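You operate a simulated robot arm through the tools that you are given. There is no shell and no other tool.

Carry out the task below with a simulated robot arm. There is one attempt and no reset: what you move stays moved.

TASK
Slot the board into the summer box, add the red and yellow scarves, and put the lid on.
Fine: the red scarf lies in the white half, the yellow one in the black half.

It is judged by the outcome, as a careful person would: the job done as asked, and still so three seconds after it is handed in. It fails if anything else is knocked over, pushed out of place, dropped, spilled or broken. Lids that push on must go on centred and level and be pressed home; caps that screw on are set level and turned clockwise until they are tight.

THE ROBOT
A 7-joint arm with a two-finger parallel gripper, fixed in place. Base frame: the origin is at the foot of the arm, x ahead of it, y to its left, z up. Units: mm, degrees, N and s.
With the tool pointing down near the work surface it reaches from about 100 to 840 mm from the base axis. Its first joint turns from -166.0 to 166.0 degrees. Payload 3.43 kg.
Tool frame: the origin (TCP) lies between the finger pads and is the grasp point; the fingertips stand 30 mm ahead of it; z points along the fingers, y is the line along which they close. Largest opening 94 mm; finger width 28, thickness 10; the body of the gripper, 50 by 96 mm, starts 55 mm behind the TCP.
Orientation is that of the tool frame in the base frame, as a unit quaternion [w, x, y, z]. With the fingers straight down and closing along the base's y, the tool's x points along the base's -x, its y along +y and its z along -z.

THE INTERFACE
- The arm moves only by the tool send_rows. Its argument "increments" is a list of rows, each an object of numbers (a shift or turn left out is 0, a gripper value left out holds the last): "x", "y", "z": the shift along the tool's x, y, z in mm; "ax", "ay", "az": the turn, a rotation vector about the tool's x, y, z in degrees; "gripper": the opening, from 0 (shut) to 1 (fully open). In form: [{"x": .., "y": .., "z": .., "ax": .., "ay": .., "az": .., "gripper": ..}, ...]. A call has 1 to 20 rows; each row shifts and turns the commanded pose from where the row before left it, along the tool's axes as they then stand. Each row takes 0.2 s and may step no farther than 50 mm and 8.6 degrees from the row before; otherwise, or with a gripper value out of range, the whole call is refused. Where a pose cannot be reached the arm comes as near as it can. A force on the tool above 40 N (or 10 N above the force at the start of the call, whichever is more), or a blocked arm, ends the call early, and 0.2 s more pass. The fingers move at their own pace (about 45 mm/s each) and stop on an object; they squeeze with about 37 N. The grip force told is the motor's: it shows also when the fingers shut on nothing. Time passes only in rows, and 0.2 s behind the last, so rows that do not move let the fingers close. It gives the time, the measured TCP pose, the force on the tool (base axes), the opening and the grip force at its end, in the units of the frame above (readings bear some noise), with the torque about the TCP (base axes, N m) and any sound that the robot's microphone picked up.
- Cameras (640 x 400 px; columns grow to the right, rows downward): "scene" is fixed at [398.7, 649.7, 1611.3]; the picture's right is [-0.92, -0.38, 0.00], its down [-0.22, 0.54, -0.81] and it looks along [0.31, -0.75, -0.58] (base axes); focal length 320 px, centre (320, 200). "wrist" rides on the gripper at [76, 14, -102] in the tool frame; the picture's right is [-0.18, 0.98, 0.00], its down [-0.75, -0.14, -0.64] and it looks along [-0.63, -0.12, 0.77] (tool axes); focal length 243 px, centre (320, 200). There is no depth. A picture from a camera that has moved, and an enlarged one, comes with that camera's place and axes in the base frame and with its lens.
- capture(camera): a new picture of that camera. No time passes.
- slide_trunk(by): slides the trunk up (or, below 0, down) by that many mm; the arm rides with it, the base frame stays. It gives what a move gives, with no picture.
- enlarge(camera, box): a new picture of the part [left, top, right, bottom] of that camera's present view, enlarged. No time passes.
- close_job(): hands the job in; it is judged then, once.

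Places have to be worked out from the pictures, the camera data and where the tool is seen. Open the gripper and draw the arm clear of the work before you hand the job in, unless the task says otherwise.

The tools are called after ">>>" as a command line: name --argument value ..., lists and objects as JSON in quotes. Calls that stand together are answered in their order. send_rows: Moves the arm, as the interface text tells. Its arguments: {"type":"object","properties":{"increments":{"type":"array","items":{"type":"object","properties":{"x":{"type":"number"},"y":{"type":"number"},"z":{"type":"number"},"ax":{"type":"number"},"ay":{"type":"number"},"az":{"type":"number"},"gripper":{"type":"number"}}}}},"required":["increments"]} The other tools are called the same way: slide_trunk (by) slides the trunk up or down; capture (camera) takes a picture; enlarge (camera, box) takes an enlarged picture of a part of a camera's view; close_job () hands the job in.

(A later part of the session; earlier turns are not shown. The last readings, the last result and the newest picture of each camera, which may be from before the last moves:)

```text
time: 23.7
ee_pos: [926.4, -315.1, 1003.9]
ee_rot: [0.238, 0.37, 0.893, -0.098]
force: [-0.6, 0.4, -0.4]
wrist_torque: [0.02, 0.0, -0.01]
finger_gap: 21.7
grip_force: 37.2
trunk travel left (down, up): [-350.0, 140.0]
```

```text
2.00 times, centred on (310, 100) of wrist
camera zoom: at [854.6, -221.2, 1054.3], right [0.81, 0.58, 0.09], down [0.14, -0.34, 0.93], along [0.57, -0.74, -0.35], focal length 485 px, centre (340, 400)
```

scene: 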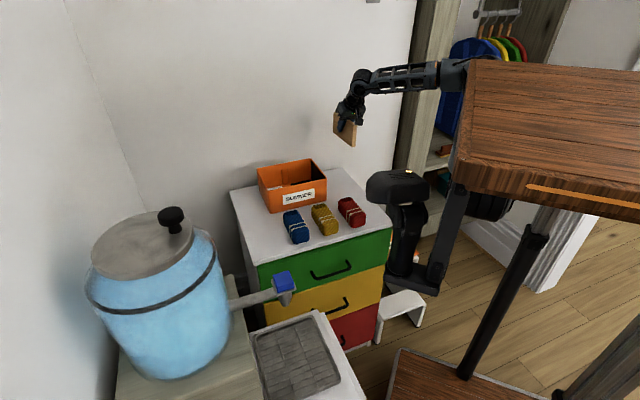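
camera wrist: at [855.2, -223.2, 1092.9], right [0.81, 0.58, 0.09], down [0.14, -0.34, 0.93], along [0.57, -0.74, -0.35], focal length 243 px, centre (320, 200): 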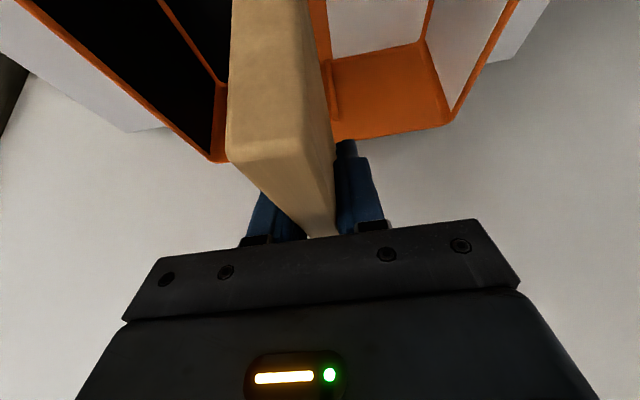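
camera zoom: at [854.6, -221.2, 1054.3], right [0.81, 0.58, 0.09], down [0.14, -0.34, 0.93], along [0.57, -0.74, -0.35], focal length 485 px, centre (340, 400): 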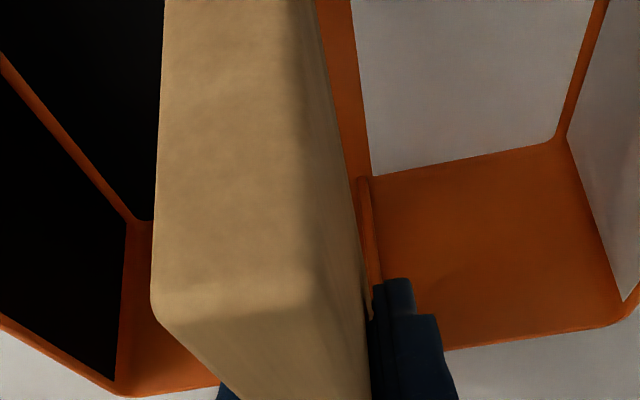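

The board's near end is going inside the front wall. I lower another 24 mm in small steps to enter the ribs, watching the force.

>>> send_rows --increments '[{"x": 2, "z": 3.46}, {"x": 2, "z": 3.46}, {"x": 2, "z": 3.46}, {"x": 2, "z": 3.46}, {"x": 2, "z": 3.46}, {"x": 2, "z": 3.46}]'

>>> enlarge --camera "scene" --box '[272, 156, 304, 184]'

>>> enlarge --camera "wrist" --box '[150, 0, 470, 200]'

```text
time: 24.6
ee_pos: [927.6, -314.3, 997.2]
ee_rot: [0.244, 0.37, 0.891, -0.099]
force: [-1.3, 0.6, 17.8]
wrist_torque: [1.02, 0.81, 0.07]
finger_gap: 21.9
grip_force: 37.1
trunk travel left (down, up): [-350.0, 140.0]
stopped in row 4: the force on the tool passed its limit at 40 N (the readings are from after the stop); the commanded pose is now the measured one
```

```text
14.29 times, centred on (288, 170) of scene
camera zoom: at [398.7, 649.7, 1611.3], right [-0.92, -0.38, 0.0], down [-0.22, 0.54, -0.81], along [0.31, -0.75, -0.58], focal length 4570 px, centre (777, 629)
```

zoom: 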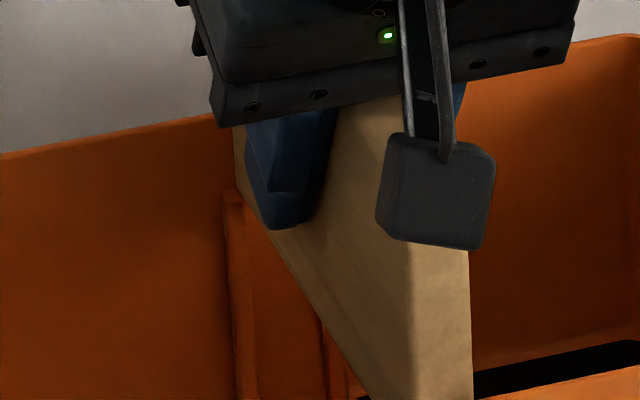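

```text
2.00 times, centred on (310, 100) of wrist
camera zoom: at [856.1, -221.4, 1046.3], right [0.81, 0.58, 0.1], down [0.13, -0.33, 0.94], along [0.58, -0.74, -0.34], focal length 485 px, centre (340, 400)
```

zoom: 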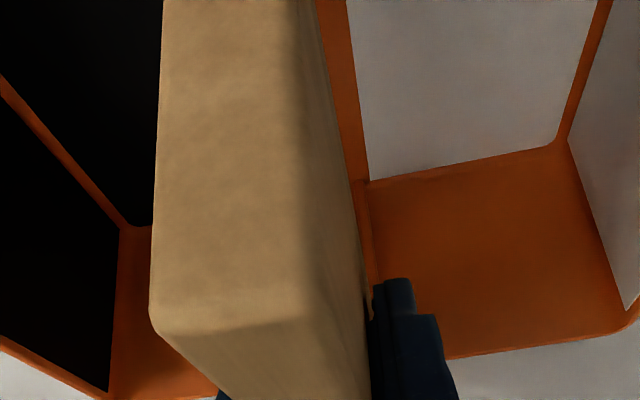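

Contact came exactly at the rib tops (z≈935) with the torque showing the front end, +u side touching; the back view also shows the board ~2–3 mm too far to +u. I lift 6 mm, shift −2.5 mm in u and look again.

>>> send_rows --increments '[{"x": -3, "z": -5.2}, {"y": -2.5, "ay": 0.6}, {}, {}]'

>>> enlarge --camera "scene" --box '[272, 156, 304, 184]'

>>> enlarge --camera "wrist" --box '[300, 20, 400, 160]'

```text
time: 25.6
ee_pos: [925.5, -316.2, 1001.4]
ee_rot: [0.237, 0.371, 0.893, -0.098]
force: [-0.2, -0.5, -0.6]
wrist_torque: [-0.01, 0.0, 0.01]
finger_gap: 21.8
grip_force: 36.6
trunk travel left (down, up): [-350.0, 140.0]
```

```text
14.29 times, centred on (288, 170) of scene
camera zoom: at [398.7, 649.7, 1611.3], right [-0.92, -0.38, 0.0], down [-0.22, 0.54, -0.81], along [0.31, -0.75, -0.58], focal length 4570 px, centre (777, 629)
```

zoom: 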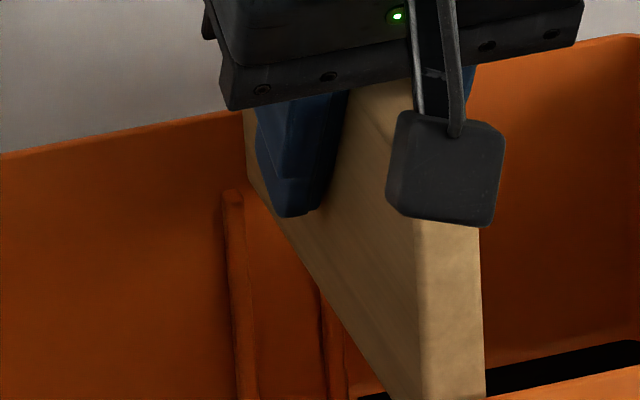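

```text
2.86 times, centred on (350, 90) of wrist
camera zoom: at [854.3, -223.8, 1051.6], right [0.81, 0.58, 0.09], down [0.14, -0.34, 0.93], along [0.57, -0.74, -0.35], focal length 693 px, centre (234, 514)
```

zoom: 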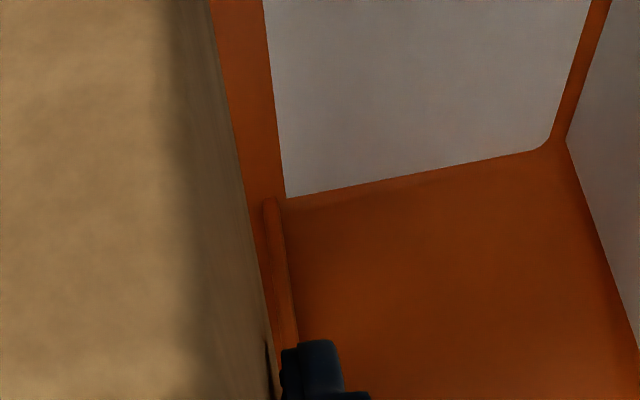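

Now the far edge of the board clears the +u rib by about 2 mm; the slot centre is roughly 1 mm back. I shift +0.8 mm and lower gently.

>>> send_rows --increments '[{"y": 0.8}, {"x": 1.5, "z": 2.6}, {"x": 1.5, "z": 2.6}, {"x": 1.5, "z": 2.6}, {"x": 1, "z": 1.73}, {"x": 1, "z": 1.73}, {"x": 1, "z": 1.73}]'

>>> enlarge --camera "scene" --box '[272, 156, 304, 184]'

```text
time: 27.2
ee_pos: [926.3, -316.3, 985.5]
ee_rot: [0.237, 0.371, 0.893, -0.098]
force: [0.2, 0.0, -0.7]
wrist_torque: [0.01, 0.03, -0.02]
finger_gap: 21.7
grip_force: 37.1
trunk travel left (down, up): [-350.0, 140.0]
```

```text
14.29 times, centred on (288, 170) of scene
camera zoom: at [398.7, 649.7, 1611.3], right [-0.92, -0.38, 0.0], down [-0.22, 0.54, -0.81], along [0.31, -0.75, -0.58], focal length 4570 px, centre (777, 629)
```

zoom: 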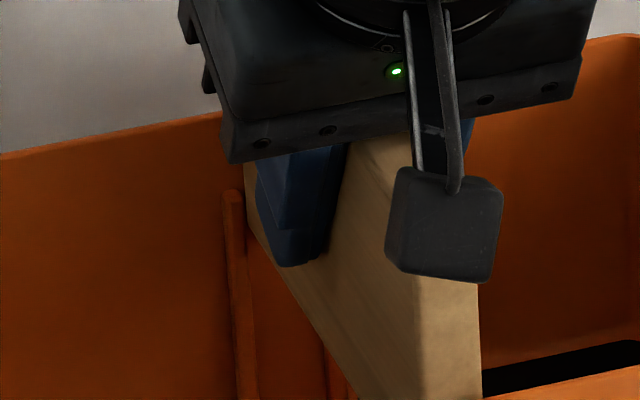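

It is inside the ribs with no contact force. I keep lowering towards the floor.

>>> send_rows --increments '[{"x": 3, "z": 5.2}, {"x": 3, "z": 5.2}, {"x": 3, "z": 5.2}, {"x": 3, "z": 5.2}, {"x": 3, "z": 5.2}, {"x": 3, "z": 5.2}, {"x": 3, "z": 5.2}, {"x": 3, "z": 5.2}, {"x": 3, "z": 5.2}, {"x": 1.5, "z": 2.6}, {"x": 1.5, "z": 2.6}, {"x": 1, "z": 1.73}, {"x": 1, "z": 1.73}, {"x": 1, "z": 1.73}]'

>>> enlarge --camera "scene" --box '[252, 146, 342, 206]'

>>> capture --camera "wrist"

```text
time: 30.2
ee_pos: [925.7, -315.8, 920.3]
ee_rot: [0.237, 0.371, 0.893, -0.099]
force: [0.4, -0.7, -0.7]
wrist_torque: [0.0, 0.01, 0.02]
finger_gap: 22.0
grip_force: 37.3
trunk travel left (down, up): [-350.0, 140.0]
```

```text
6.67 times, centred on (297, 176) of scene
camera zoom: at [398.7, 649.7, 1611.3], right [-0.92, -0.38, 0.0], down [-0.22, 0.54, -0.81], along [0.31, -0.75, -0.58], focal length 2133 px, centre (473, 360)
```

zoom: 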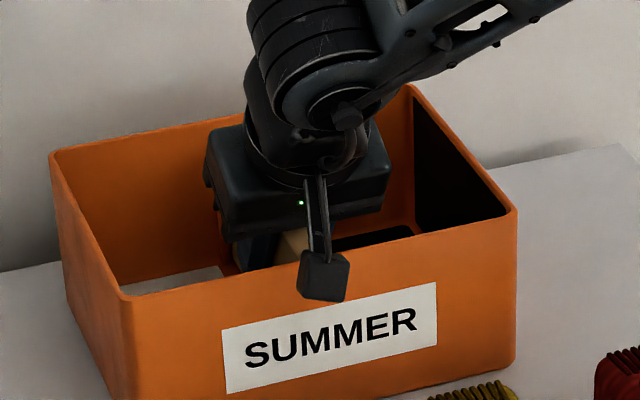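

```text
taken
camera wrist: at [854.5, -222.2, 971.2], right [0.81, 0.58, 0.09], down [0.14, -0.34, 0.93], along [0.57, -0.74, -0.35], focal length 243 px, centre (320, 200)
```

wrist: 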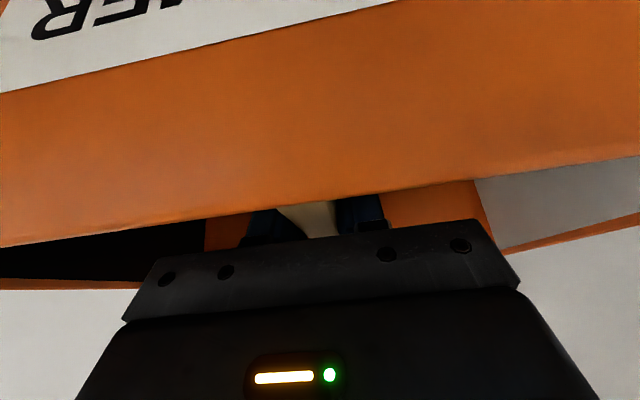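

Still free at bottom z≈858. I go down in 1.5 mm steps until it touches the floor.

>>> send_rows --increments '[{"x": 0.75, "z": 1.3}, {"x": 0.75, "z": 1.3}, {"x": 0.75, "z": 1.3}, {"x": 0.75, "z": 1.3}, {"x": 0.75, "z": 1.3}, {}]'

```text
time: 31.6
ee_pos: [927.1, -316.1, 916.0]
ee_rot: [0.24, 0.371, 0.892, -0.098]
force: [-2.3, 0.6, 39.7]
wrist_torque: [0.11, 0.22, -0.05]
finger_gap: 22.3
grip_force: 36.9
trunk travel left (down, up): [-350.0, 140.0]
```

Seated on the floor (bottom ≈854). I ease off 1 mm, open the fingers moderately and draw straight up.

>>> send_rows --increments '[{"x": -0.6, "z": -1.0}, {"gripper": 0.5}, {"gripper": 0.5}, {"gripper": 0.5}, {"x": -12.5, "z": -21.6}, {"x": -12.5, "z": -21.6}, {"x": -12.5, "z": -21.6}, {"x": -12.5, "z": -21.6}, {"x": -12.5, "z": -21.6}, {"x": -10, "z": -17.3}]'

>>> capture --camera "wrist"

>>> enlarge --camera "scene" --box '[250, 140, 370, 220]'

```text
time: 33.8
ee_pos: [925.0, -313.9, 1059.2]
ee_rot: [0.237, 0.371, 0.893, -0.098]
force: [0.4, 0.8, -0.2]
wrist_torque: [0.0, 0.01, 0.0]
finger_gap: 46.5
grip_force: 0.0
trunk travel left (down, up): [-350.0, 140.0]
```

```text
taken
camera wrist: at [852.9, -221.7, 1109.5], right [0.81, 0.58, 0.09], down [0.14, -0.34, 0.93], along [0.57, -0.74, -0.35], focal length 243 px, centre (320, 200)
```

wrist: 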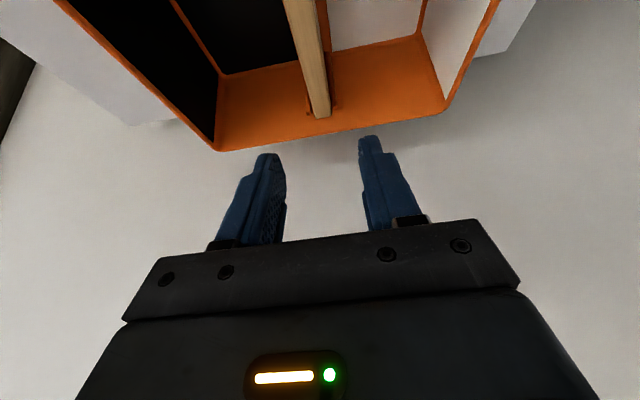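

```text
5.00 times, centred on (310, 180) of scene
camera zoom: at [398.7, 649.7, 1611.3], right [-0.92, -0.38, 0.0], down [-0.22, 0.54, -0.81], along [0.31, -0.75, -0.58], focal length 1600 px, centre (370, 300)
```

zoom: 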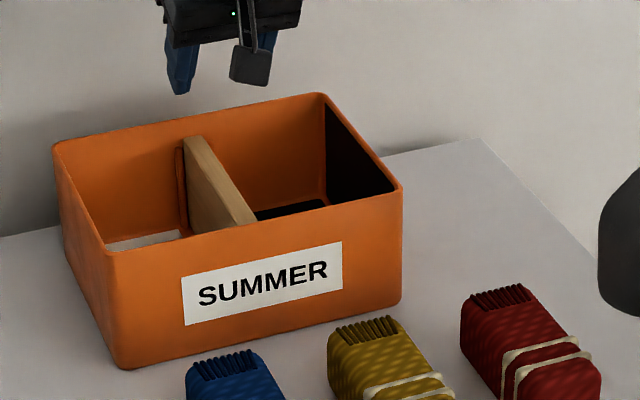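

The board is slotted in nicely. Next the red scarf: I estimate it at u≈267, v≈656 (x≈653, y≈−275), top z≈905. I back off over it with 20° tilt to view it.

>>> send_rows --increments '[{"x": 29.2, "y": -23.6, "z": -16.9, "gripper": 1}, {"x": 29.2, "y": -23.6, "z": -16.9}, {"x": 29.2, "y": -23.6, "z": -16.9}, {"x": 29.2, "y": -23.6, "z": -16.9}, {"x": 29.2, "y": -23.6, "z": -16.9}, {"x": 29.2, "y": -23.6, "z": -16.9}, {"x": 29.2, "y": -23.6, "z": -16.9}, {"ay": 5}, {"ay": 5}, {"x": 10, "z": 27.7}, {"x": 10, "z": 27.7}, {}]'

>>> capture --camera "wrist"

>>> capture --camera "scene"

```text
time: 35.0
ee_pos: [773.5, -186.8, 1042.4]
ee_rot: [0.23, 0.287, 0.928, -0.052]
force: [0.3, -0.3, -0.5]
wrist_torque: [0.02, 0.01, -0.01]
finger_gap: 93.9
grip_force: 0.0
trunk travel left (down, up): [-350.0, 140.0]
stopped in row 6: the arm was blocked; the commanded pose is now the measured one
```

```text
taken
camera wrist: at [685.5, -111.9, 1098.8], right [0.68, 0.72, 0.12], down [0.22, -0.35, 0.91], along [0.7, -0.59, -0.4], focal length 243 px, centre (320, 200)
```

wrist: 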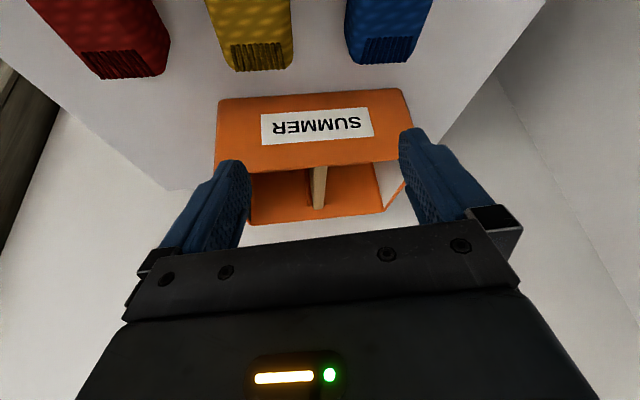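

```text
taken
```

scene: 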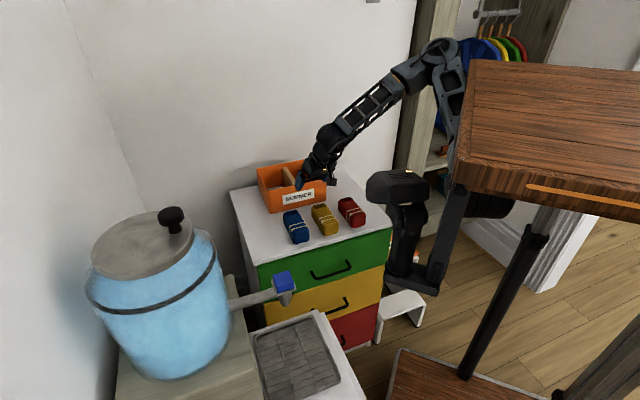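

Blocked again while retracting: the arm is too low relative to its mount for this near reach. I raise the tool 80 mm, then lower the trunk by 150 so near positions sit higher relative to the shoulder.

>>> send_rows --increments '[{"x": -12.2, "y": 0.9, "z": -23.7}, {"x": -12.2, "y": 0.9, "z": -23.7}, {"x": -12.2, "y": 0.9, "z": -23.7}]'

>>> slide_trunk --by -150

>>> capture --camera "scene"

```text
time: 36.0
ee_pos: [786.7, -123.2, 1096.6]
ee_rot: [0.208, 0.246, 0.947, -0.004]
force: [-0.4, 0.3, 0.5]
wrist_torque: [0.0, 0.02, -0.01]
finger_gap: 93.9
grip_force: 0.1
trunk travel left (down, up): [-350.0, 140.0]
stopped in row 3: the arm was blocked; the commanded pose is now the measured one
```

```text
time: 37.8
ee_pos: [787.9, -124.2, 947.8]
ee_rot: [0.207, 0.247, 0.947, -0.003]
force: [-0.6, -0.2, 0.2]
wrist_torque: [0.02, -0.04, -0.01]
finger_gap: 93.9
grip_force: 0.1
trunk travel left (down, up): [-200.0, 290.0]
```

```text
taken
```

scene: 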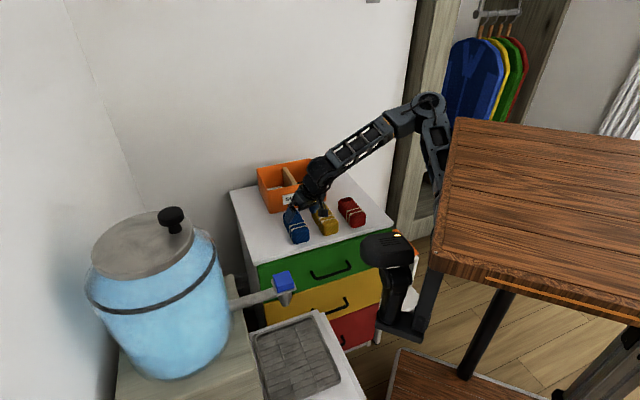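

The tool ended over the blue scarf region but above it. I raise it first, straight up, before fixing the orientation.

>>> send_rows --increments '[{"x": -12.8, "y": 3.1, "z": -29.8}, {"x": -12.8, "y": 3.1, "z": -29.8}, {"x": -12.8, "y": 3.1, "z": -29.8}, {"x": -12.8, "y": 3.1, "z": -29.8}, {}]'

>>> capture --camera "scene"

```text
time: 38.9
ee_pos: [801.4, -58.9, 1065.0]
ee_rot: [0.191, 0.188, 0.963, 0.032]
force: [0.0, -0.2, -0.6]
wrist_torque: [0.0, 0.0, 0.0]
finger_gap: 94.1
grip_force: 0.1
trunk travel left (down, up): [-200.0, 290.0]
stopped in row 5: the arm was blocked; the commanded pose is now the measured one
```

```text
taken
```

scene: 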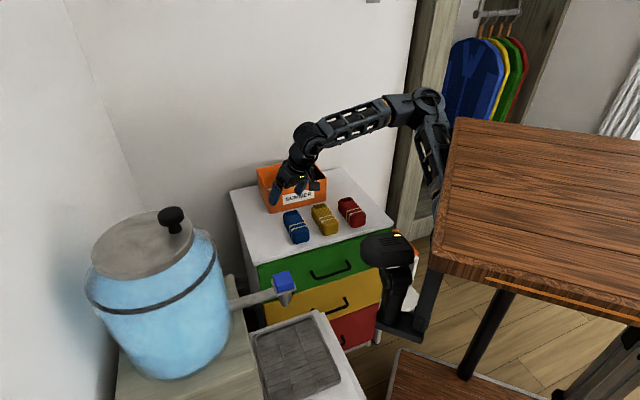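

The elbow is jammed at the deck front when the wrist is drawn in. I move outward to unload it, then raise the trunk fully so the arm hangs lower and the wrist can stay further out.

>>> send_rows --increments '[{"x": -28.4, "y": -20.8, "z": 7.9}, {"x": -28.4, "y": -20.8, "z": 7.9}, {"x": -28.4, "y": -20.8, "z": 7.9}, {"x": -28.4, "y": -20.8, "z": 7.9}, {}]'

>>> slide_trunk --by 200

>>> capture --camera "scene"

```text
time: 40.1
ee_pos: [879.7, -179.4, 1065.3]
ee_rot: [0.193, 0.188, 0.963, 0.03]
force: [-0.1, -0.6, -0.2]
wrist_torque: [0.03, -0.03, -0.02]
finger_gap: 93.8
grip_force: 0.0
trunk travel left (down, up): [-200.0, 290.0]
```

```text
time: 42.3
ee_pos: [879.7, -179.9, 1265.3]
ee_rot: [0.193, 0.188, 0.962, 0.032]
force: [-0.4, 0.4, -0.3]
wrist_torque: [0.03, 0.0, -0.06]
finger_gap: 93.9
grip_force: 0.1
trunk travel left (down, up): [-400.0, 90.0]
```

```text
taken
```

scene: 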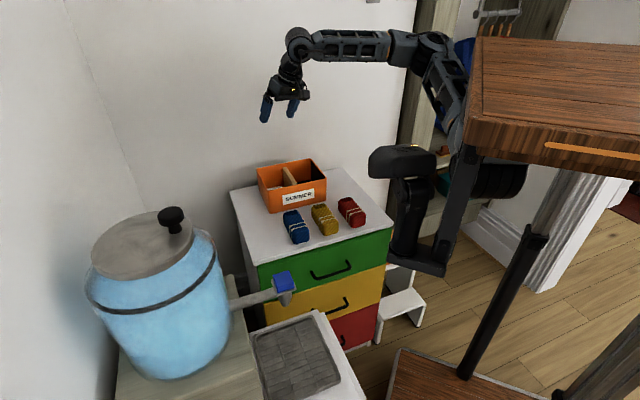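

The arm's upper link and mount are now visible; I enlarge to understand the elbow clearance.

>>> enlarge --camera "scene" --box '[340, 10, 560, 250]'

```text
1.67 times, centred on (450, 130) of scene
camera zoom: at [398.7, 649.7, 1611.3], right [-0.92, -0.38, 0.0], down [-0.22, 0.54, -0.81], along [0.31, -0.75, -0.58], focal length 533 px, centre (103, 317)
```

zoom: 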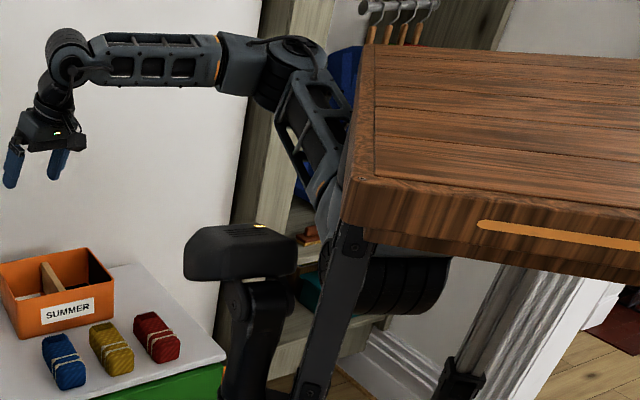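

The shoulder sits under the deck's front and the upper arm rises in front of it, so a higher trunk and small tilt should let me work near. I raise the trunk 40 more, set yaw 135° with 20° tilt, and go to hover over the red scarf.

>>> slide_trunk --by 40

>>> send_rows --increments '[{"ax": 3.94, "ay": -0.1, "az": 5.05}, {"ax": 3.94, "ay": -0.1, "az": 5.05}, {"ax": 3.94, "ay": -0.1, "az": 5.05}, {"ax": 3.94, "ay": -0.1, "az": 5.05}, {"x": 21.8, "y": -25.3, "z": 27}, {"x": 21.8, "y": -25.3, "z": 27}, {"x": 21.8, "y": -25.3, "z": 27}, {"x": 21.8, "y": -25.3, "z": 27}, {"x": 21.8, "y": -25.3, "z": 27}, {"x": 21.8, "y": -25.3, "z": 27}, {"x": 21.8, "y": -25.3, "z": 27}, {"x": 21.8, "y": -25.3, "z": 27}, {"x": 21.8, "y": -25.3, "z": 27}, {}]'

>>> capture --camera "wrist"

>>> capture --camera "scene"

```text
time: 43.1
ee_pos: [878.5, -179.2, 1305.8]
ee_rot: [0.193, 0.187, 0.963, 0.032]
force: [-0.2, -0.6, 0.2]
wrist_torque: [0.01, -0.01, -0.06]
finger_gap: 94.1
grip_force: 0.0
trunk travel left (down, up): [-440.0, 50.0]
```

```text
time: 46.1
ee_pos: [645.8, -270.7, 1012.0]
ee_rot: [0.16, 0.378, 0.91, -0.067]
force: [0.4, 0.1, -0.1]
wrist_torque: [0.0, 0.05, -0.06]
finger_gap: 94.1
grip_force: 0.1
trunk travel left (down, up): [-440.0, 50.0]
```

```text
taken
camera wrist: at [581.3, -184.4, 1081.2], right [0.82, 0.57, 0.06], down [0.25, -0.44, 0.86], along [0.52, -0.69, -0.5], focal length 243 px, centre (320, 200)
```

wrist: 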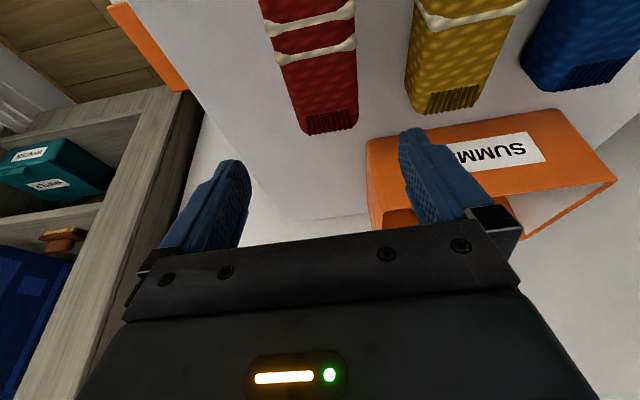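

```text
taken
```

scene: 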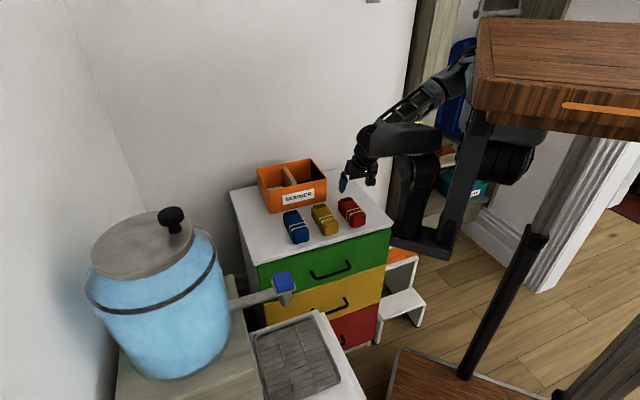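

Excellent – hovering over the red scarf now works. It's centred at u≈269.5 (4 mm off the tool); I lower with that correction and close on its sides.

>>> send_rows --increments '[{"x": 7.1, "y": 0.9, "z": 20.6}, {"x": 7.1, "y": 0.9, "z": 20.6}, {"x": 7.1, "y": 0.9, "z": 20.6}, {"x": 7.1, "y": 0.9, "z": 20.6}, {"x": 7.1, "y": 0.7, "z": 20.6}, {"gripper": 0.5}, {"gripper": 0.4}, {"gripper": 0.4}, {"gripper": 0.4}]'

>>> capture --camera "wrist"

>>> enlarge --camera "scene" --box '[260, 130, 400, 250]'

```text
time: 48.1
ee_pos: [651.7, -266.2, 902.5]
ee_rot: [0.159, 0.379, 0.909, -0.067]
force: [-0.1, 0.7, -0.3]
wrist_torque: [0.02, -0.04, 0.0]
finger_gap: 63.8
grip_force: 37.2
trunk travel left (down, up): [-440.0, 50.0]
```

```text
taken
camera wrist: at [587.7, -180.6, 971.6], right [0.82, 0.57, 0.06], down [0.25, -0.44, 0.86], along [0.52, -0.69, -0.5], focal length 243 px, centre (320, 200)
```

wrist: 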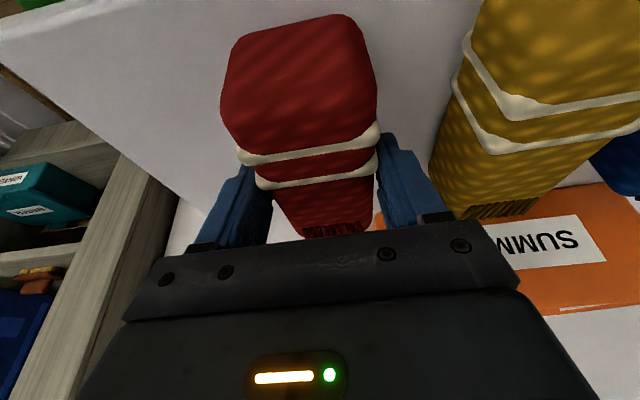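

```text
3.33 times, centred on (330, 190) of scene
camera zoom: at [398.7, 649.7, 1611.3], right [-0.92, -0.38, 0.0], down [-0.22, 0.54, -0.81], along [0.31, -0.75, -0.58], focal length 1066 px, centre (287, 233)
```

zoom: 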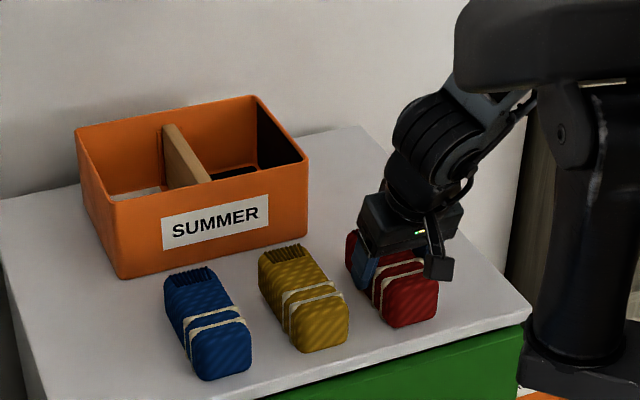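

Red scarf gripped (64 mm wide). I lift it straight up to clear the rim, carry it over the white half (u≈492, v≈872) and check.

>>> send_rows --increments '[{"x": -10, "z": -27.6}, {"x": -10, "z": -27.6}, {"x": -10, "z": -27.6}, {"x": -10, "z": -27.6}, {"x": -10, "z": -27.6}, {"x": -26.2, "y": 27.4, "z": 9.5}, {"x": -26.2, "y": 27.4, "z": 9.5}, {"x": -26.2, "y": 27.4, "z": 9.5}, {"x": -26.2, "y": 27.4, "z": 9.5}, {"x": -26.2, "y": 27.4, "z": 9.5}, {"x": -26.2, "y": 27.4, "z": 9.5}, {"x": -26.2, "y": 27.4, "z": 9.5}, {"x": -26.2, "y": 27.4, "z": 9.5}, {}]'

>>> capture --camera "wrist"

>>> enlarge --camera "scene" --box '[230, 100, 390, 220]'

```text
time: 51.1
ee_pos: [966.3, -269.4, 1047.7]
ee_rot: [0.161, 0.377, 0.91, -0.067]
force: [0.0, 0.5, -0.6]
wrist_torque: [-0.01, 0.01, -0.02]
finger_gap: 63.6
grip_force: 37.2
trunk travel left (down, up): [-440.0, 50.0]
```

```text
taken
camera wrist: at [902.7, -183.4, 1118.2], right [0.82, 0.57, 0.06], down [0.25, -0.44, 0.86], along [0.52, -0.69, -0.5], focal length 243 px, centre (320, 200)
```

wrist: 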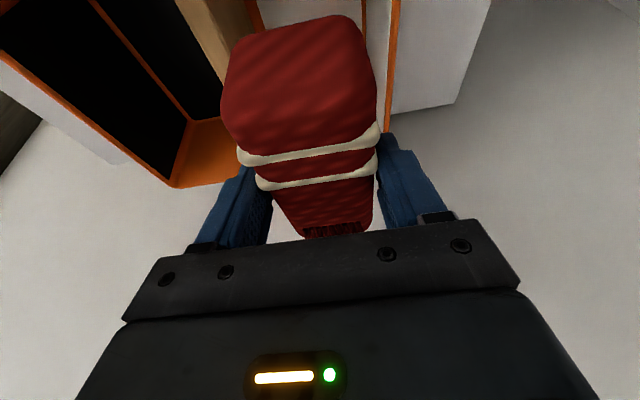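

```text
3.33 times, centred on (310, 160) of scene
camera zoom: at [398.7, 649.7, 1611.3], right [-0.92, -0.38, 0.0], down [-0.22, 0.54, -0.81], along [0.31, -0.75, -0.58], focal length 1066 px, centre (353, 333)
```

zoom: 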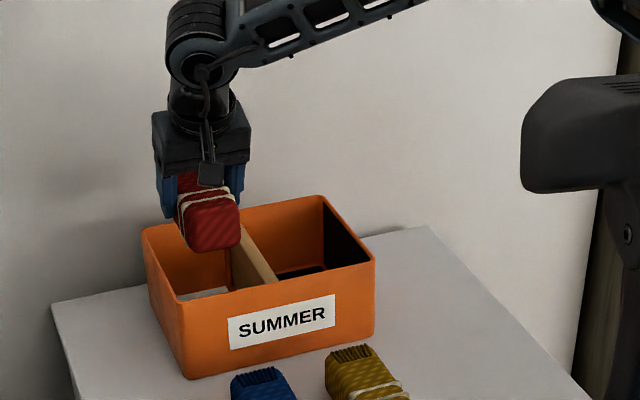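

Position over the white half matches (u 493, v 874) with clearance to wall and board. I lower it.

>>> send_rows --increments '[{"x": 6.84, "z": 18.8}, {"x": 6.84, "z": 18.8}, {"x": 6.84, "z": 18.8}, {"x": 6.84, "z": 18.8}, {"x": 5.1, "z": 14.1}, {"x": 5.1, "z": 14.1}, {"x": 3.4, "z": 9.4}, {"x": 1.7, "z": 4.7}, {"x": 1.7, "z": 4.7}, {}]'

>>> enlarge --camera "scene" --box '[230, 120, 350, 220]'

>>> capture --camera "wrist"

```text
time: 53.3
ee_pos: [964.7, -268.6, 917.4]
ee_rot: [0.161, 0.377, 0.909, -0.067]
force: [0.0, -0.7, -0.3]
wrist_torque: [-0.03, 0.0, 0.01]
finger_gap: 63.7
grip_force: 37.1
trunk travel left (down, up): [-440.0, 50.0]
```

```text
4.00 times, centred on (290, 170) of scene
camera zoom: at [398.7, 649.7, 1611.3], right [-0.92, -0.38, 0.0], down [-0.22, 0.54, -0.81], along [0.31, -0.75, -0.58], focal length 1280 px, centre (440, 320)
```

zoom: 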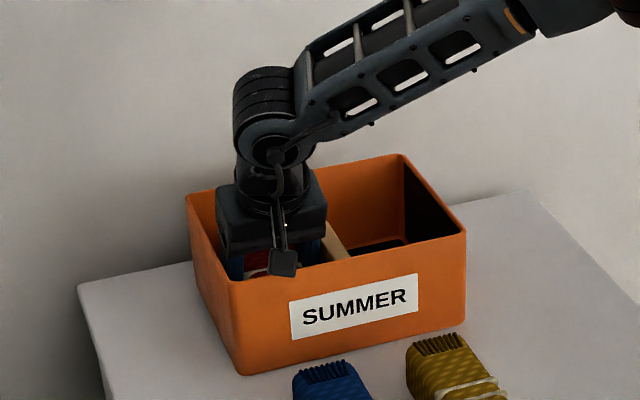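

```text
taken
camera wrist: at [900.2, -183.1, 988.2], right [0.82, 0.57, 0.06], down [0.25, -0.44, 0.86], along [0.52, -0.69, -0.5], focal length 243 px, centre (320, 200)
```

wrist: 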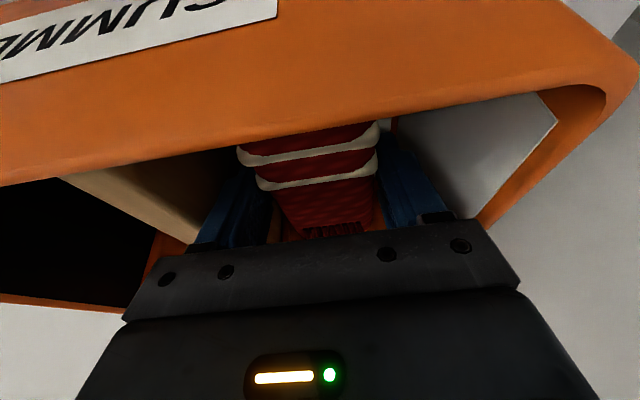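

No contact yet; about 10 mm remain. I go down in 2 mm steps until it touches.

>>> send_rows --increments '[{"x": 0.85, "z": 2.35}, {"x": 0.7, "z": 1.9}, {"x": 0.7, "z": 1.9}, {"x": 0.7, "z": 1.9}, {}]'

```text
time: 54.5
ee_pos: [964.8, -269.3, 909.9]
ee_rot: [0.16, 0.378, 0.91, -0.067]
force: [0.6, 0.3, -2.3]
wrist_torque: [0.03, 0.01, -0.03]
finger_gap: 63.9
grip_force: 37.8
trunk travel left (down, up): [-440.0, 50.0]
```

>>> send_rows --increments '[{"x": 0.5, "z": 1.4}, {"x": 0.5, "z": 1.4}, {"x": 0.4, "z": 0.95}, {}]'

```text
time: 55.5
ee_pos: [963.8, -269.3, 907.2]
ee_rot: [0.161, 0.378, 0.909, -0.068]
force: [0.5, -2.1, 10.9]
wrist_torque: [0.12, 0.14, -0.05]
finger_gap: 63.5
grip_force: 36.9
trunk travel left (down, up): [-440.0, 50.0]
```

Touching the floor (11 N). I open slightly (about 72 mm) and withdraw straight up.

>>> send_rows --increments '[{"gripper": 0.7}, {"gripper": 0.74}, {"gripper": 0.76}, {"gripper": 0.76}, {"x": -3.4, "z": -9.4}, {"x": -6.84, "z": -18.8}, {"x": -6.84, "z": -18.8}, {"x": -10, "z": -27.6}, {"x": -10, "z": -27.6}, {"x": -10, "z": -27.6}, {}]'

>>> capture --camera "wrist"

>>> enlarge --camera "scene" --box '[230, 120, 350, 220]'

```text
time: 57.9
ee_pos: [965.5, -270.1, 1045.0]
ee_rot: [0.16, 0.378, 0.909, -0.067]
force: [1.0, 0.1, -0.3]
wrist_torque: [0.0, -0.01, -0.01]
finger_gap: 71.4
grip_force: 0.0
trunk travel left (down, up): [-440.0, 50.0]
```

```text
taken
camera wrist: at [902.0, -183.6, 1114.2], right [0.82, 0.57, 0.06], down [0.25, -0.44, 0.86], along [0.52, -0.69, -0.5], focal length 243 px, centre (320, 200)
```

wrist: 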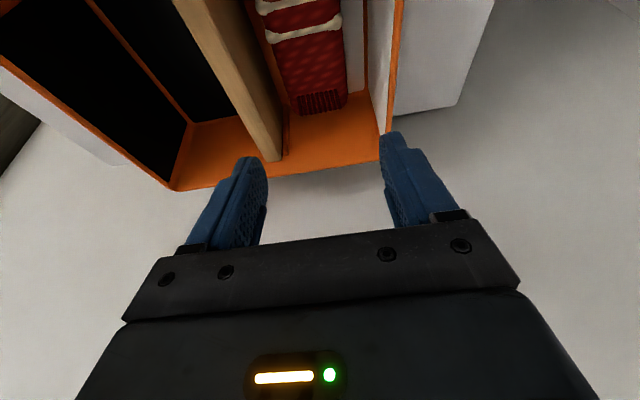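

```text
4.00 times, centred on (290, 170) of scene
camera zoom: at [398.7, 649.7, 1611.3], right [-0.92, -0.38, 0.0], down [-0.22, 0.54, -0.81], along [0.31, -0.75, -0.58], focal length 1280 px, centre (440, 320)
```

zoom: 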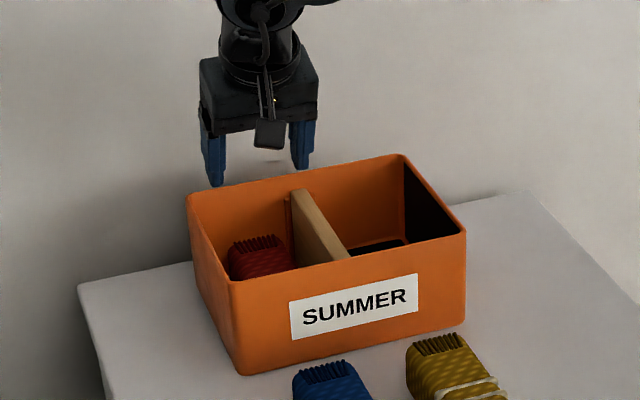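

Red is in the white half. Now back to hover over the yellow scarf (u≈375, v≈651).

>>> send_rows --increments '[{"x": 34.9, "y": -19.5, "z": -12.7}, {"x": 34.9, "y": -19.5, "z": -12.7}, {"x": 34.9, "y": -19.5, "z": -12.7}, {"x": 34.9, "y": -19.5, "z": -12.7}, {"x": 34.9, "y": -19.5, "z": -12.7}, {"x": 34.9, "y": -19.5, "z": -12.7}, {"x": 12, "z": 33, "gripper": 1}, {}, {}]'

>>> capture --camera "wrist"

>>> enlarge --camera "scene" --box '[260, 130, 400, 250]'

```text
time: 59.9
ee_pos: [723.2, -195.5, 1009.7]
ee_rot: [0.16, 0.377, 0.91, -0.067]
force: [0.4, 0.1, -0.7]
wrist_torque: [0.03, 0.02, -0.04]
finger_gap: 94.3
grip_force: 0.1
trunk travel left (down, up): [-440.0, 50.0]
```

```text
taken
camera wrist: at [659.1, -109.5, 1079.7], right [0.82, 0.57, 0.06], down [0.25, -0.44, 0.86], along [0.52, -0.69, -0.5], focal length 243 px, centre (320, 200)
```

wrist: 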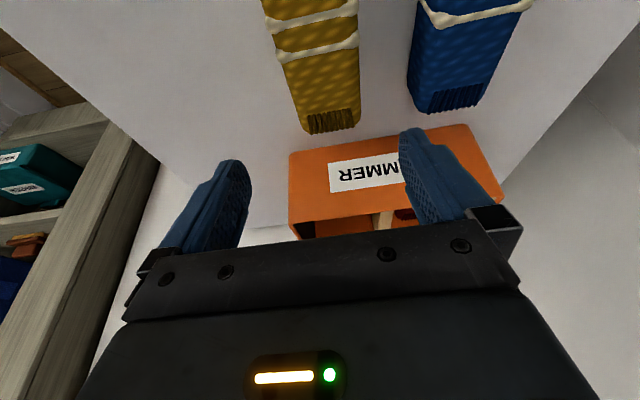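

```text
3.33 times, centred on (330, 190) of scene
camera zoom: at [398.7, 649.7, 1611.3], right [-0.92, -0.38, 0.0], down [-0.22, 0.54, -0.81], along [0.31, -0.75, -0.58], focal length 1066 px, centre (287, 233)
```

zoom: 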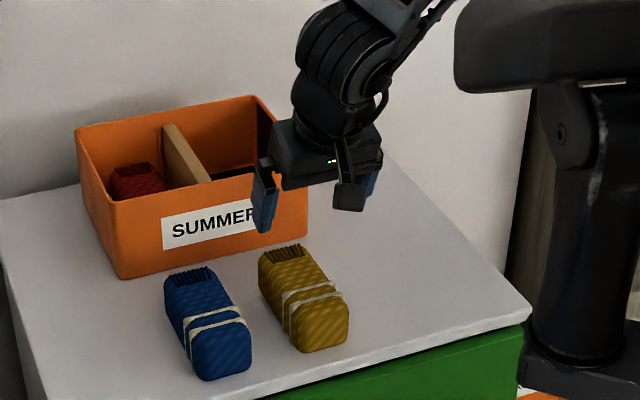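

Yellow is about 5.5 mm to +u of the tool and clear of the blue one. I lower and grip it.

>>> send_rows --increments '[{"x": 7.3, "y": 1.1, "z": 20.1}, {"x": 7.3, "y": 1.1, "z": 20.1}, {"x": 7.3, "y": 1.1, "z": 20.1}, {"x": 7.3, "y": 1.1, "z": 20.1}, {"x": 7.3, "y": 1.1, "z": 20.1}, {"gripper": 0.5}, {"gripper": 0.4}, {"gripper": 0.4}, {"gripper": 0.4}]'

>>> capture --camera "wrist"

```text
time: 61.9
ee_pos: [726.3, -192.4, 903.6]
ee_rot: [0.16, 0.378, 0.91, -0.068]
force: [0.5, -0.3, -0.3]
wrist_torque: [0.0, -0.03, 0.04]
finger_gap: 63.3
grip_force: 37.2
trunk travel left (down, up): [-440.0, 50.0]
```

```text
taken
camera wrist: at [661.8, -105.7, 973.8], right [0.82, 0.57, 0.06], down [0.25, -0.44, 0.86], along [0.52, -0.69, -0.5], focal length 243 px, centre (320, 200)
```

wrist: 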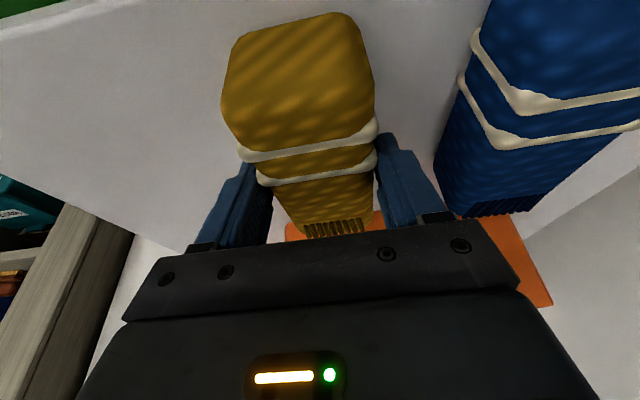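

Gripped (63 mm). I lift it and carry it over the black half (u≈373, v≈872).

>>> send_rows --increments '[{"x": -10, "z": -27.4}, {"x": -10, "z": -27.4}, {"x": -10, "z": -27.4}, {"x": -10, "z": -27.4}, {"x": -10, "z": -27.4}, {"x": -34.8, "y": -0.8, "z": 12.7}, {"x": -34.8, "y": -0.8, "z": 12.7}, {"x": -34.8, "y": -0.8, "z": 12.7}, {"x": -34.8, "y": -0.8, "z": 12.7}, {"x": -34.8, "y": -0.8, "z": 12.7}, {"x": -34.8, "y": -0.8, "z": 12.7}, {}]'

>>> capture --camera "wrist"

>>> enlarge --camera "scene" --box '[230, 100, 390, 220]'

```text
time: 64.5
ee_pos: [882.6, -351.8, 1045.9]
ee_rot: [0.16, 0.378, 0.909, -0.067]
force: [0.2, 0.4, -0.8]
wrist_torque: [0.03, 0.03, -0.01]
finger_gap: 63.5
grip_force: 37.2
trunk travel left (down, up): [-440.0, 50.0]
```

```text
taken
camera wrist: at [818.9, -265.4, 1116.1], right [0.82, 0.57, 0.06], down [0.25, -0.44, 0.86], along [0.52, -0.69, -0.5], focal length 243 px, centre (320, 200)
```

wrist: 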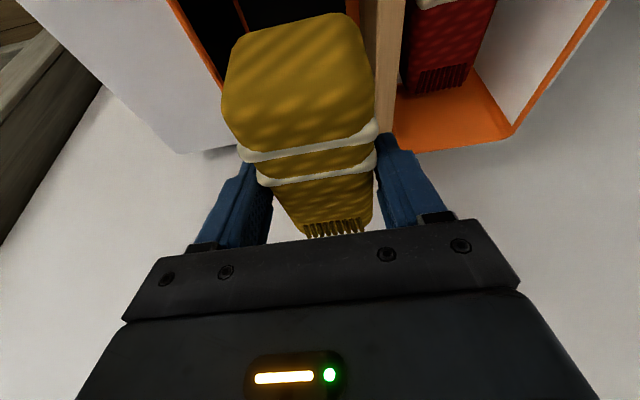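

```text
3.33 times, centred on (310, 160) of scene
camera zoom: at [398.7, 649.7, 1611.3], right [-0.92, -0.38, 0.0], down [-0.22, 0.54, -0.81], along [0.31, -0.75, -0.58], focal length 1066 px, centre (353, 333)
```

zoom: 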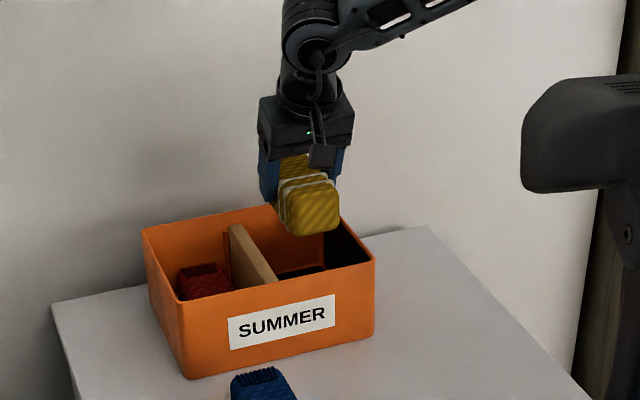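

Position good (shift −1.5 in u). I lower it like the red one.

>>> send_rows --increments '[{"x": 6.84, "y": -1.5, "z": 18.8}, {"x": 6.84, "z": 18.8}, {"x": 6.84, "z": 18.8}, {"x": 6.84, "z": 18.8}, {"x": 5.1, "z": 14.1}, {"x": 5.1, "z": 14.1}, {"x": 3.4, "z": 9.4}, {"x": 1.7, "z": 4.7}, {"x": 1.7, "z": 4.7}, {"x": 1.5, "z": 4.1}, {}]'

>>> enlarge --camera "scene" --box '[230, 120, 350, 220]'

```text
time: 66.9
ee_pos: [878.6, -354.5, 914.2]
ee_rot: [0.16, 0.378, 0.909, -0.067]
force: [-0.7, -0.3, -1.6]
wrist_torque: [0.02, -0.01, -0.03]
finger_gap: 63.6
grip_force: 37.2
trunk travel left (down, up): [-440.0, 50.0]
```

```text
4.00 times, centred on (290, 170) of scene
camera zoom: at [398.7, 649.7, 1611.3], right [-0.92, -0.38, 0.0], down [-0.22, 0.54, -0.81], along [0.31, -0.75, -0.58], focal length 1280 px, centre (440, 320)
```

zoom: 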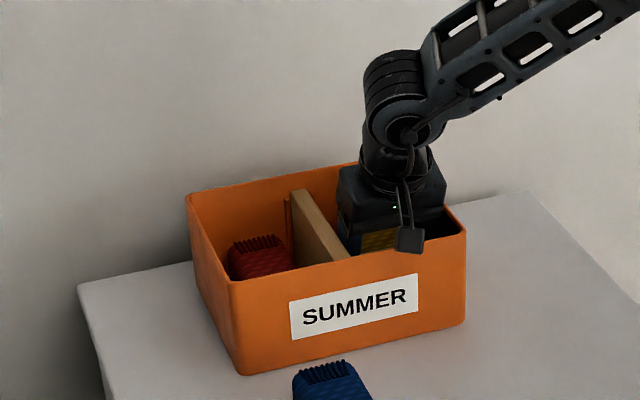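

I shift 2 mm towards the board for wall margin, then go down the last few mm to contact.

>>> send_rows --increments '[{"y": 2}, {"x": 0.7, "z": 1.9}, {"x": 0.7, "z": 1.9}, {"x": 0.5, "z": 1.4}, {"x": 0.5, "z": 1.4}, {}]'

```text
time: 68.3
ee_pos: [882.1, -353.2, 910.7]
ee_rot: [0.163, 0.379, 0.908, -0.068]
force: [-3.5, 3.9, 38.3]
wrist_torque: [0.35, 0.16, -0.01]
finger_gap: 63.4
grip_force: 37.3
trunk travel left (down, up): [-440.0, 50.0]
```

Contact near the scarf's centre, so it rests on the floor. I ease off 1 mm, open slightly and withdraw.

>>> send_rows --increments '[{"x": -0.4, "z": -1}, {"gripper": 0.7}, {"gripper": 0.74}, {"gripper": 0.75}, {"gripper": 0.75}, {"x": -3.4, "z": -9.4}, {"x": -6.84, "z": -18.8}, {"x": -6.84, "z": -18.8}, {"x": -10, "z": -27.6}, {"x": -10, "z": -27.6}, {"x": -10, "z": -27.6}, {}]'

>>> capture --camera "wrist"

>>> enlarge --camera "scene" --box '[230, 120, 350, 220]'

```text
time: 70.9
ee_pos: [882.6, -351.1, 1045.8]
ee_rot: [0.16, 0.378, 0.909, -0.068]
force: [0.7, 0.6, 0.5]
wrist_torque: [-0.03, 0.0, 0.03]
finger_gap: 70.6
grip_force: 0.1
trunk travel left (down, up): [-440.0, 50.0]
```

```text
taken
camera wrist: at [819.3, -264.8, 1115.3], right [0.82, 0.57, 0.06], down [0.25, -0.44, 0.86], along [0.52, -0.69, -0.5], focal length 243 px, centre (320, 200)
```

wrist: 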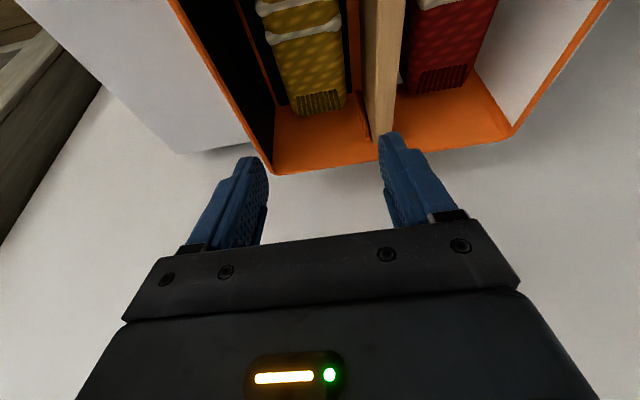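

```text
4.00 times, centred on (290, 170) of scene
camera zoom: at [398.7, 649.7, 1611.3], right [-0.92, -0.38, 0.0], down [-0.22, 0.54, -0.81], along [0.31, -0.75, -0.58], focal length 1280 px, centre (440, 320)
```

zoom: 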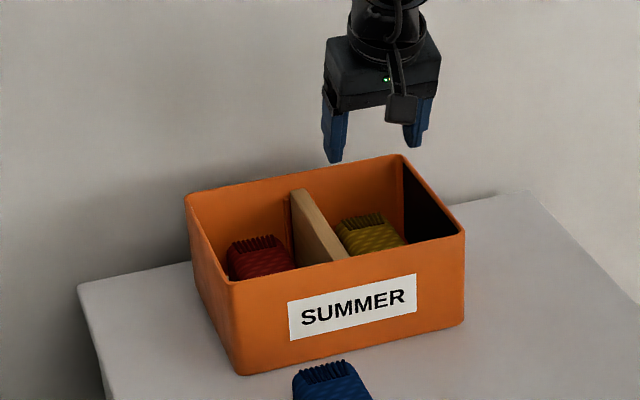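

Both scarves are in place. Next the lid on the stool; I look at it from the scene camera, now less hidden.

>>> enlarge --camera "scene" --box '[350, 200, 470, 350]'

>>> enlarge --camera "scene" --box '[375, 235, 425, 270]'

>>> capture --camera "scene"

```text
2.67 times, centred on (410, 275) of scene
camera zoom: at [398.7, 649.7, 1611.3], right [-0.92, -0.38, 0.0], down [-0.22, 0.54, -0.81], along [0.31, -0.75, -0.58], focal length 853 px, centre (80, 0)
```

zoom: 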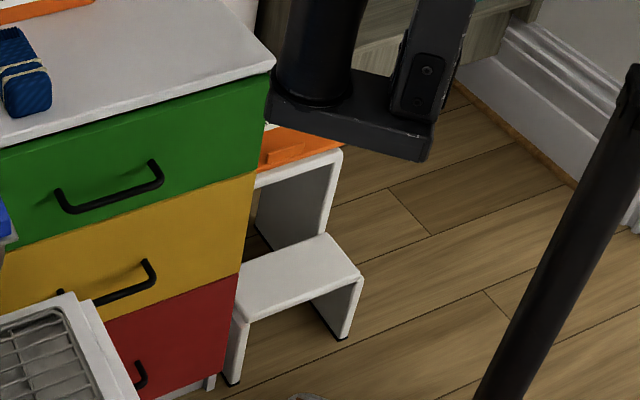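

```text
11.43 times, centred on (400, 252) of scene
camera zoom: at [398.7, 649.7, 1611.3], right [-0.92, -0.38, 0.0], down [-0.22, 0.54, -0.81], along [0.31, -0.75, -0.58], focal length 3656 px, centre (-594, -400)
```

zoom: 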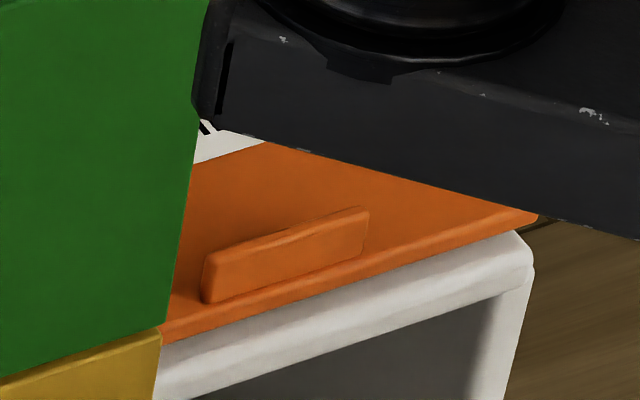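

```text
taken
```

scene: 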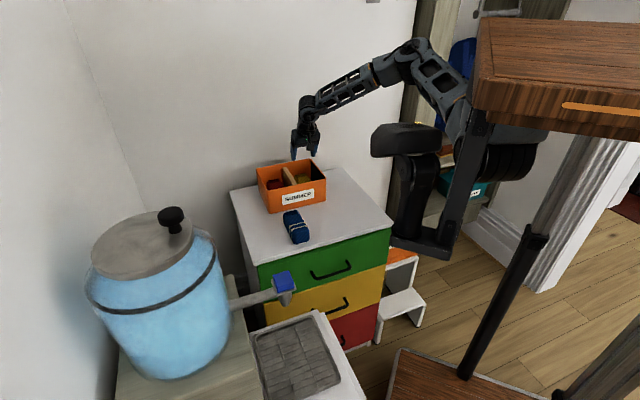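

The lid is a plate with two upright fins near its long edges, on the stool's upper step beside the chest. I swing the tool over there, high, to measure it with the wrist camera.

>>> send_rows --increments '[{"x": 18, "y": -35.1, "z": -6.5}, {"x": 18, "y": -35.1, "z": -6.5}, {"x": 18, "y": -35.1, "z": -6.5}, {"x": 18, "y": -35.1, "z": -6.5}, {"x": 18, "y": -35.1, "z": -6.5}, {"x": 18, "y": -35.1, "z": -6.5}, {"x": 18, "y": -35.1, "z": -6.5}, {"x": 18, "y": -35.1, "z": -6.5}, {"x": 18, "y": -35.1, "z": -6.5}, {}]'

>>> capture --camera "wrist"

>>> capture --camera "scene"

```text
time: 73.3
ee_pos: [549.1, -431.3, 1019.8]
ee_rot: [0.156, 0.373, 0.914, -0.036]
force: [0.2, -0.1, 0.6]
wrist_torque: [-0.02, -0.01, 0.01]
finger_gap: 70.4
grip_force: 0.0
trunk travel left (down, up): [-440.0, 50.0]
stopped in row 10: the arm was blocked; the commanded pose is now the measured one
```

```text
taken
camera wrist: at [483.3, -350.4, 1093.6], right [0.81, 0.58, 0.11], down [0.24, -0.49, 0.84], along [0.54, -0.65, -0.54], focal length 243 px, centre (320, 200)
```

wrist: 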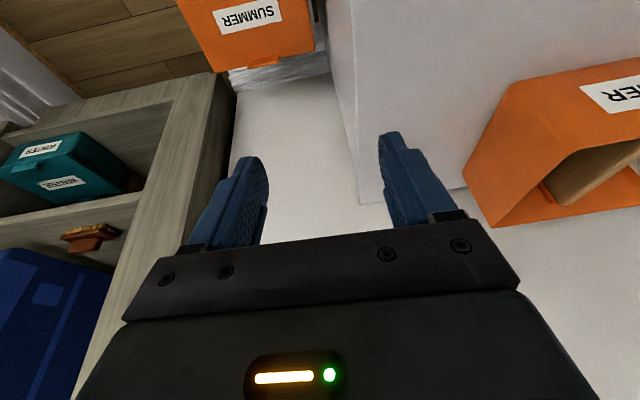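

```text
taken
```

scene: 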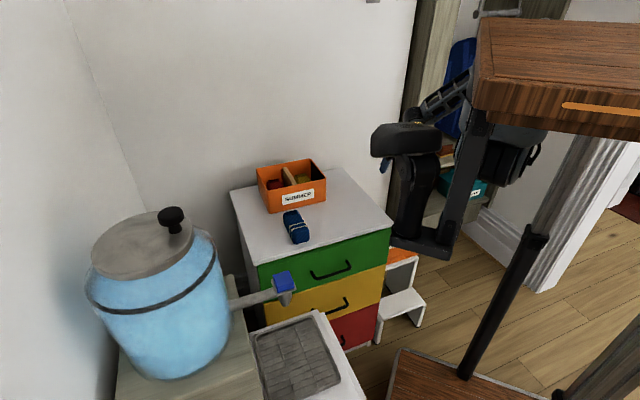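

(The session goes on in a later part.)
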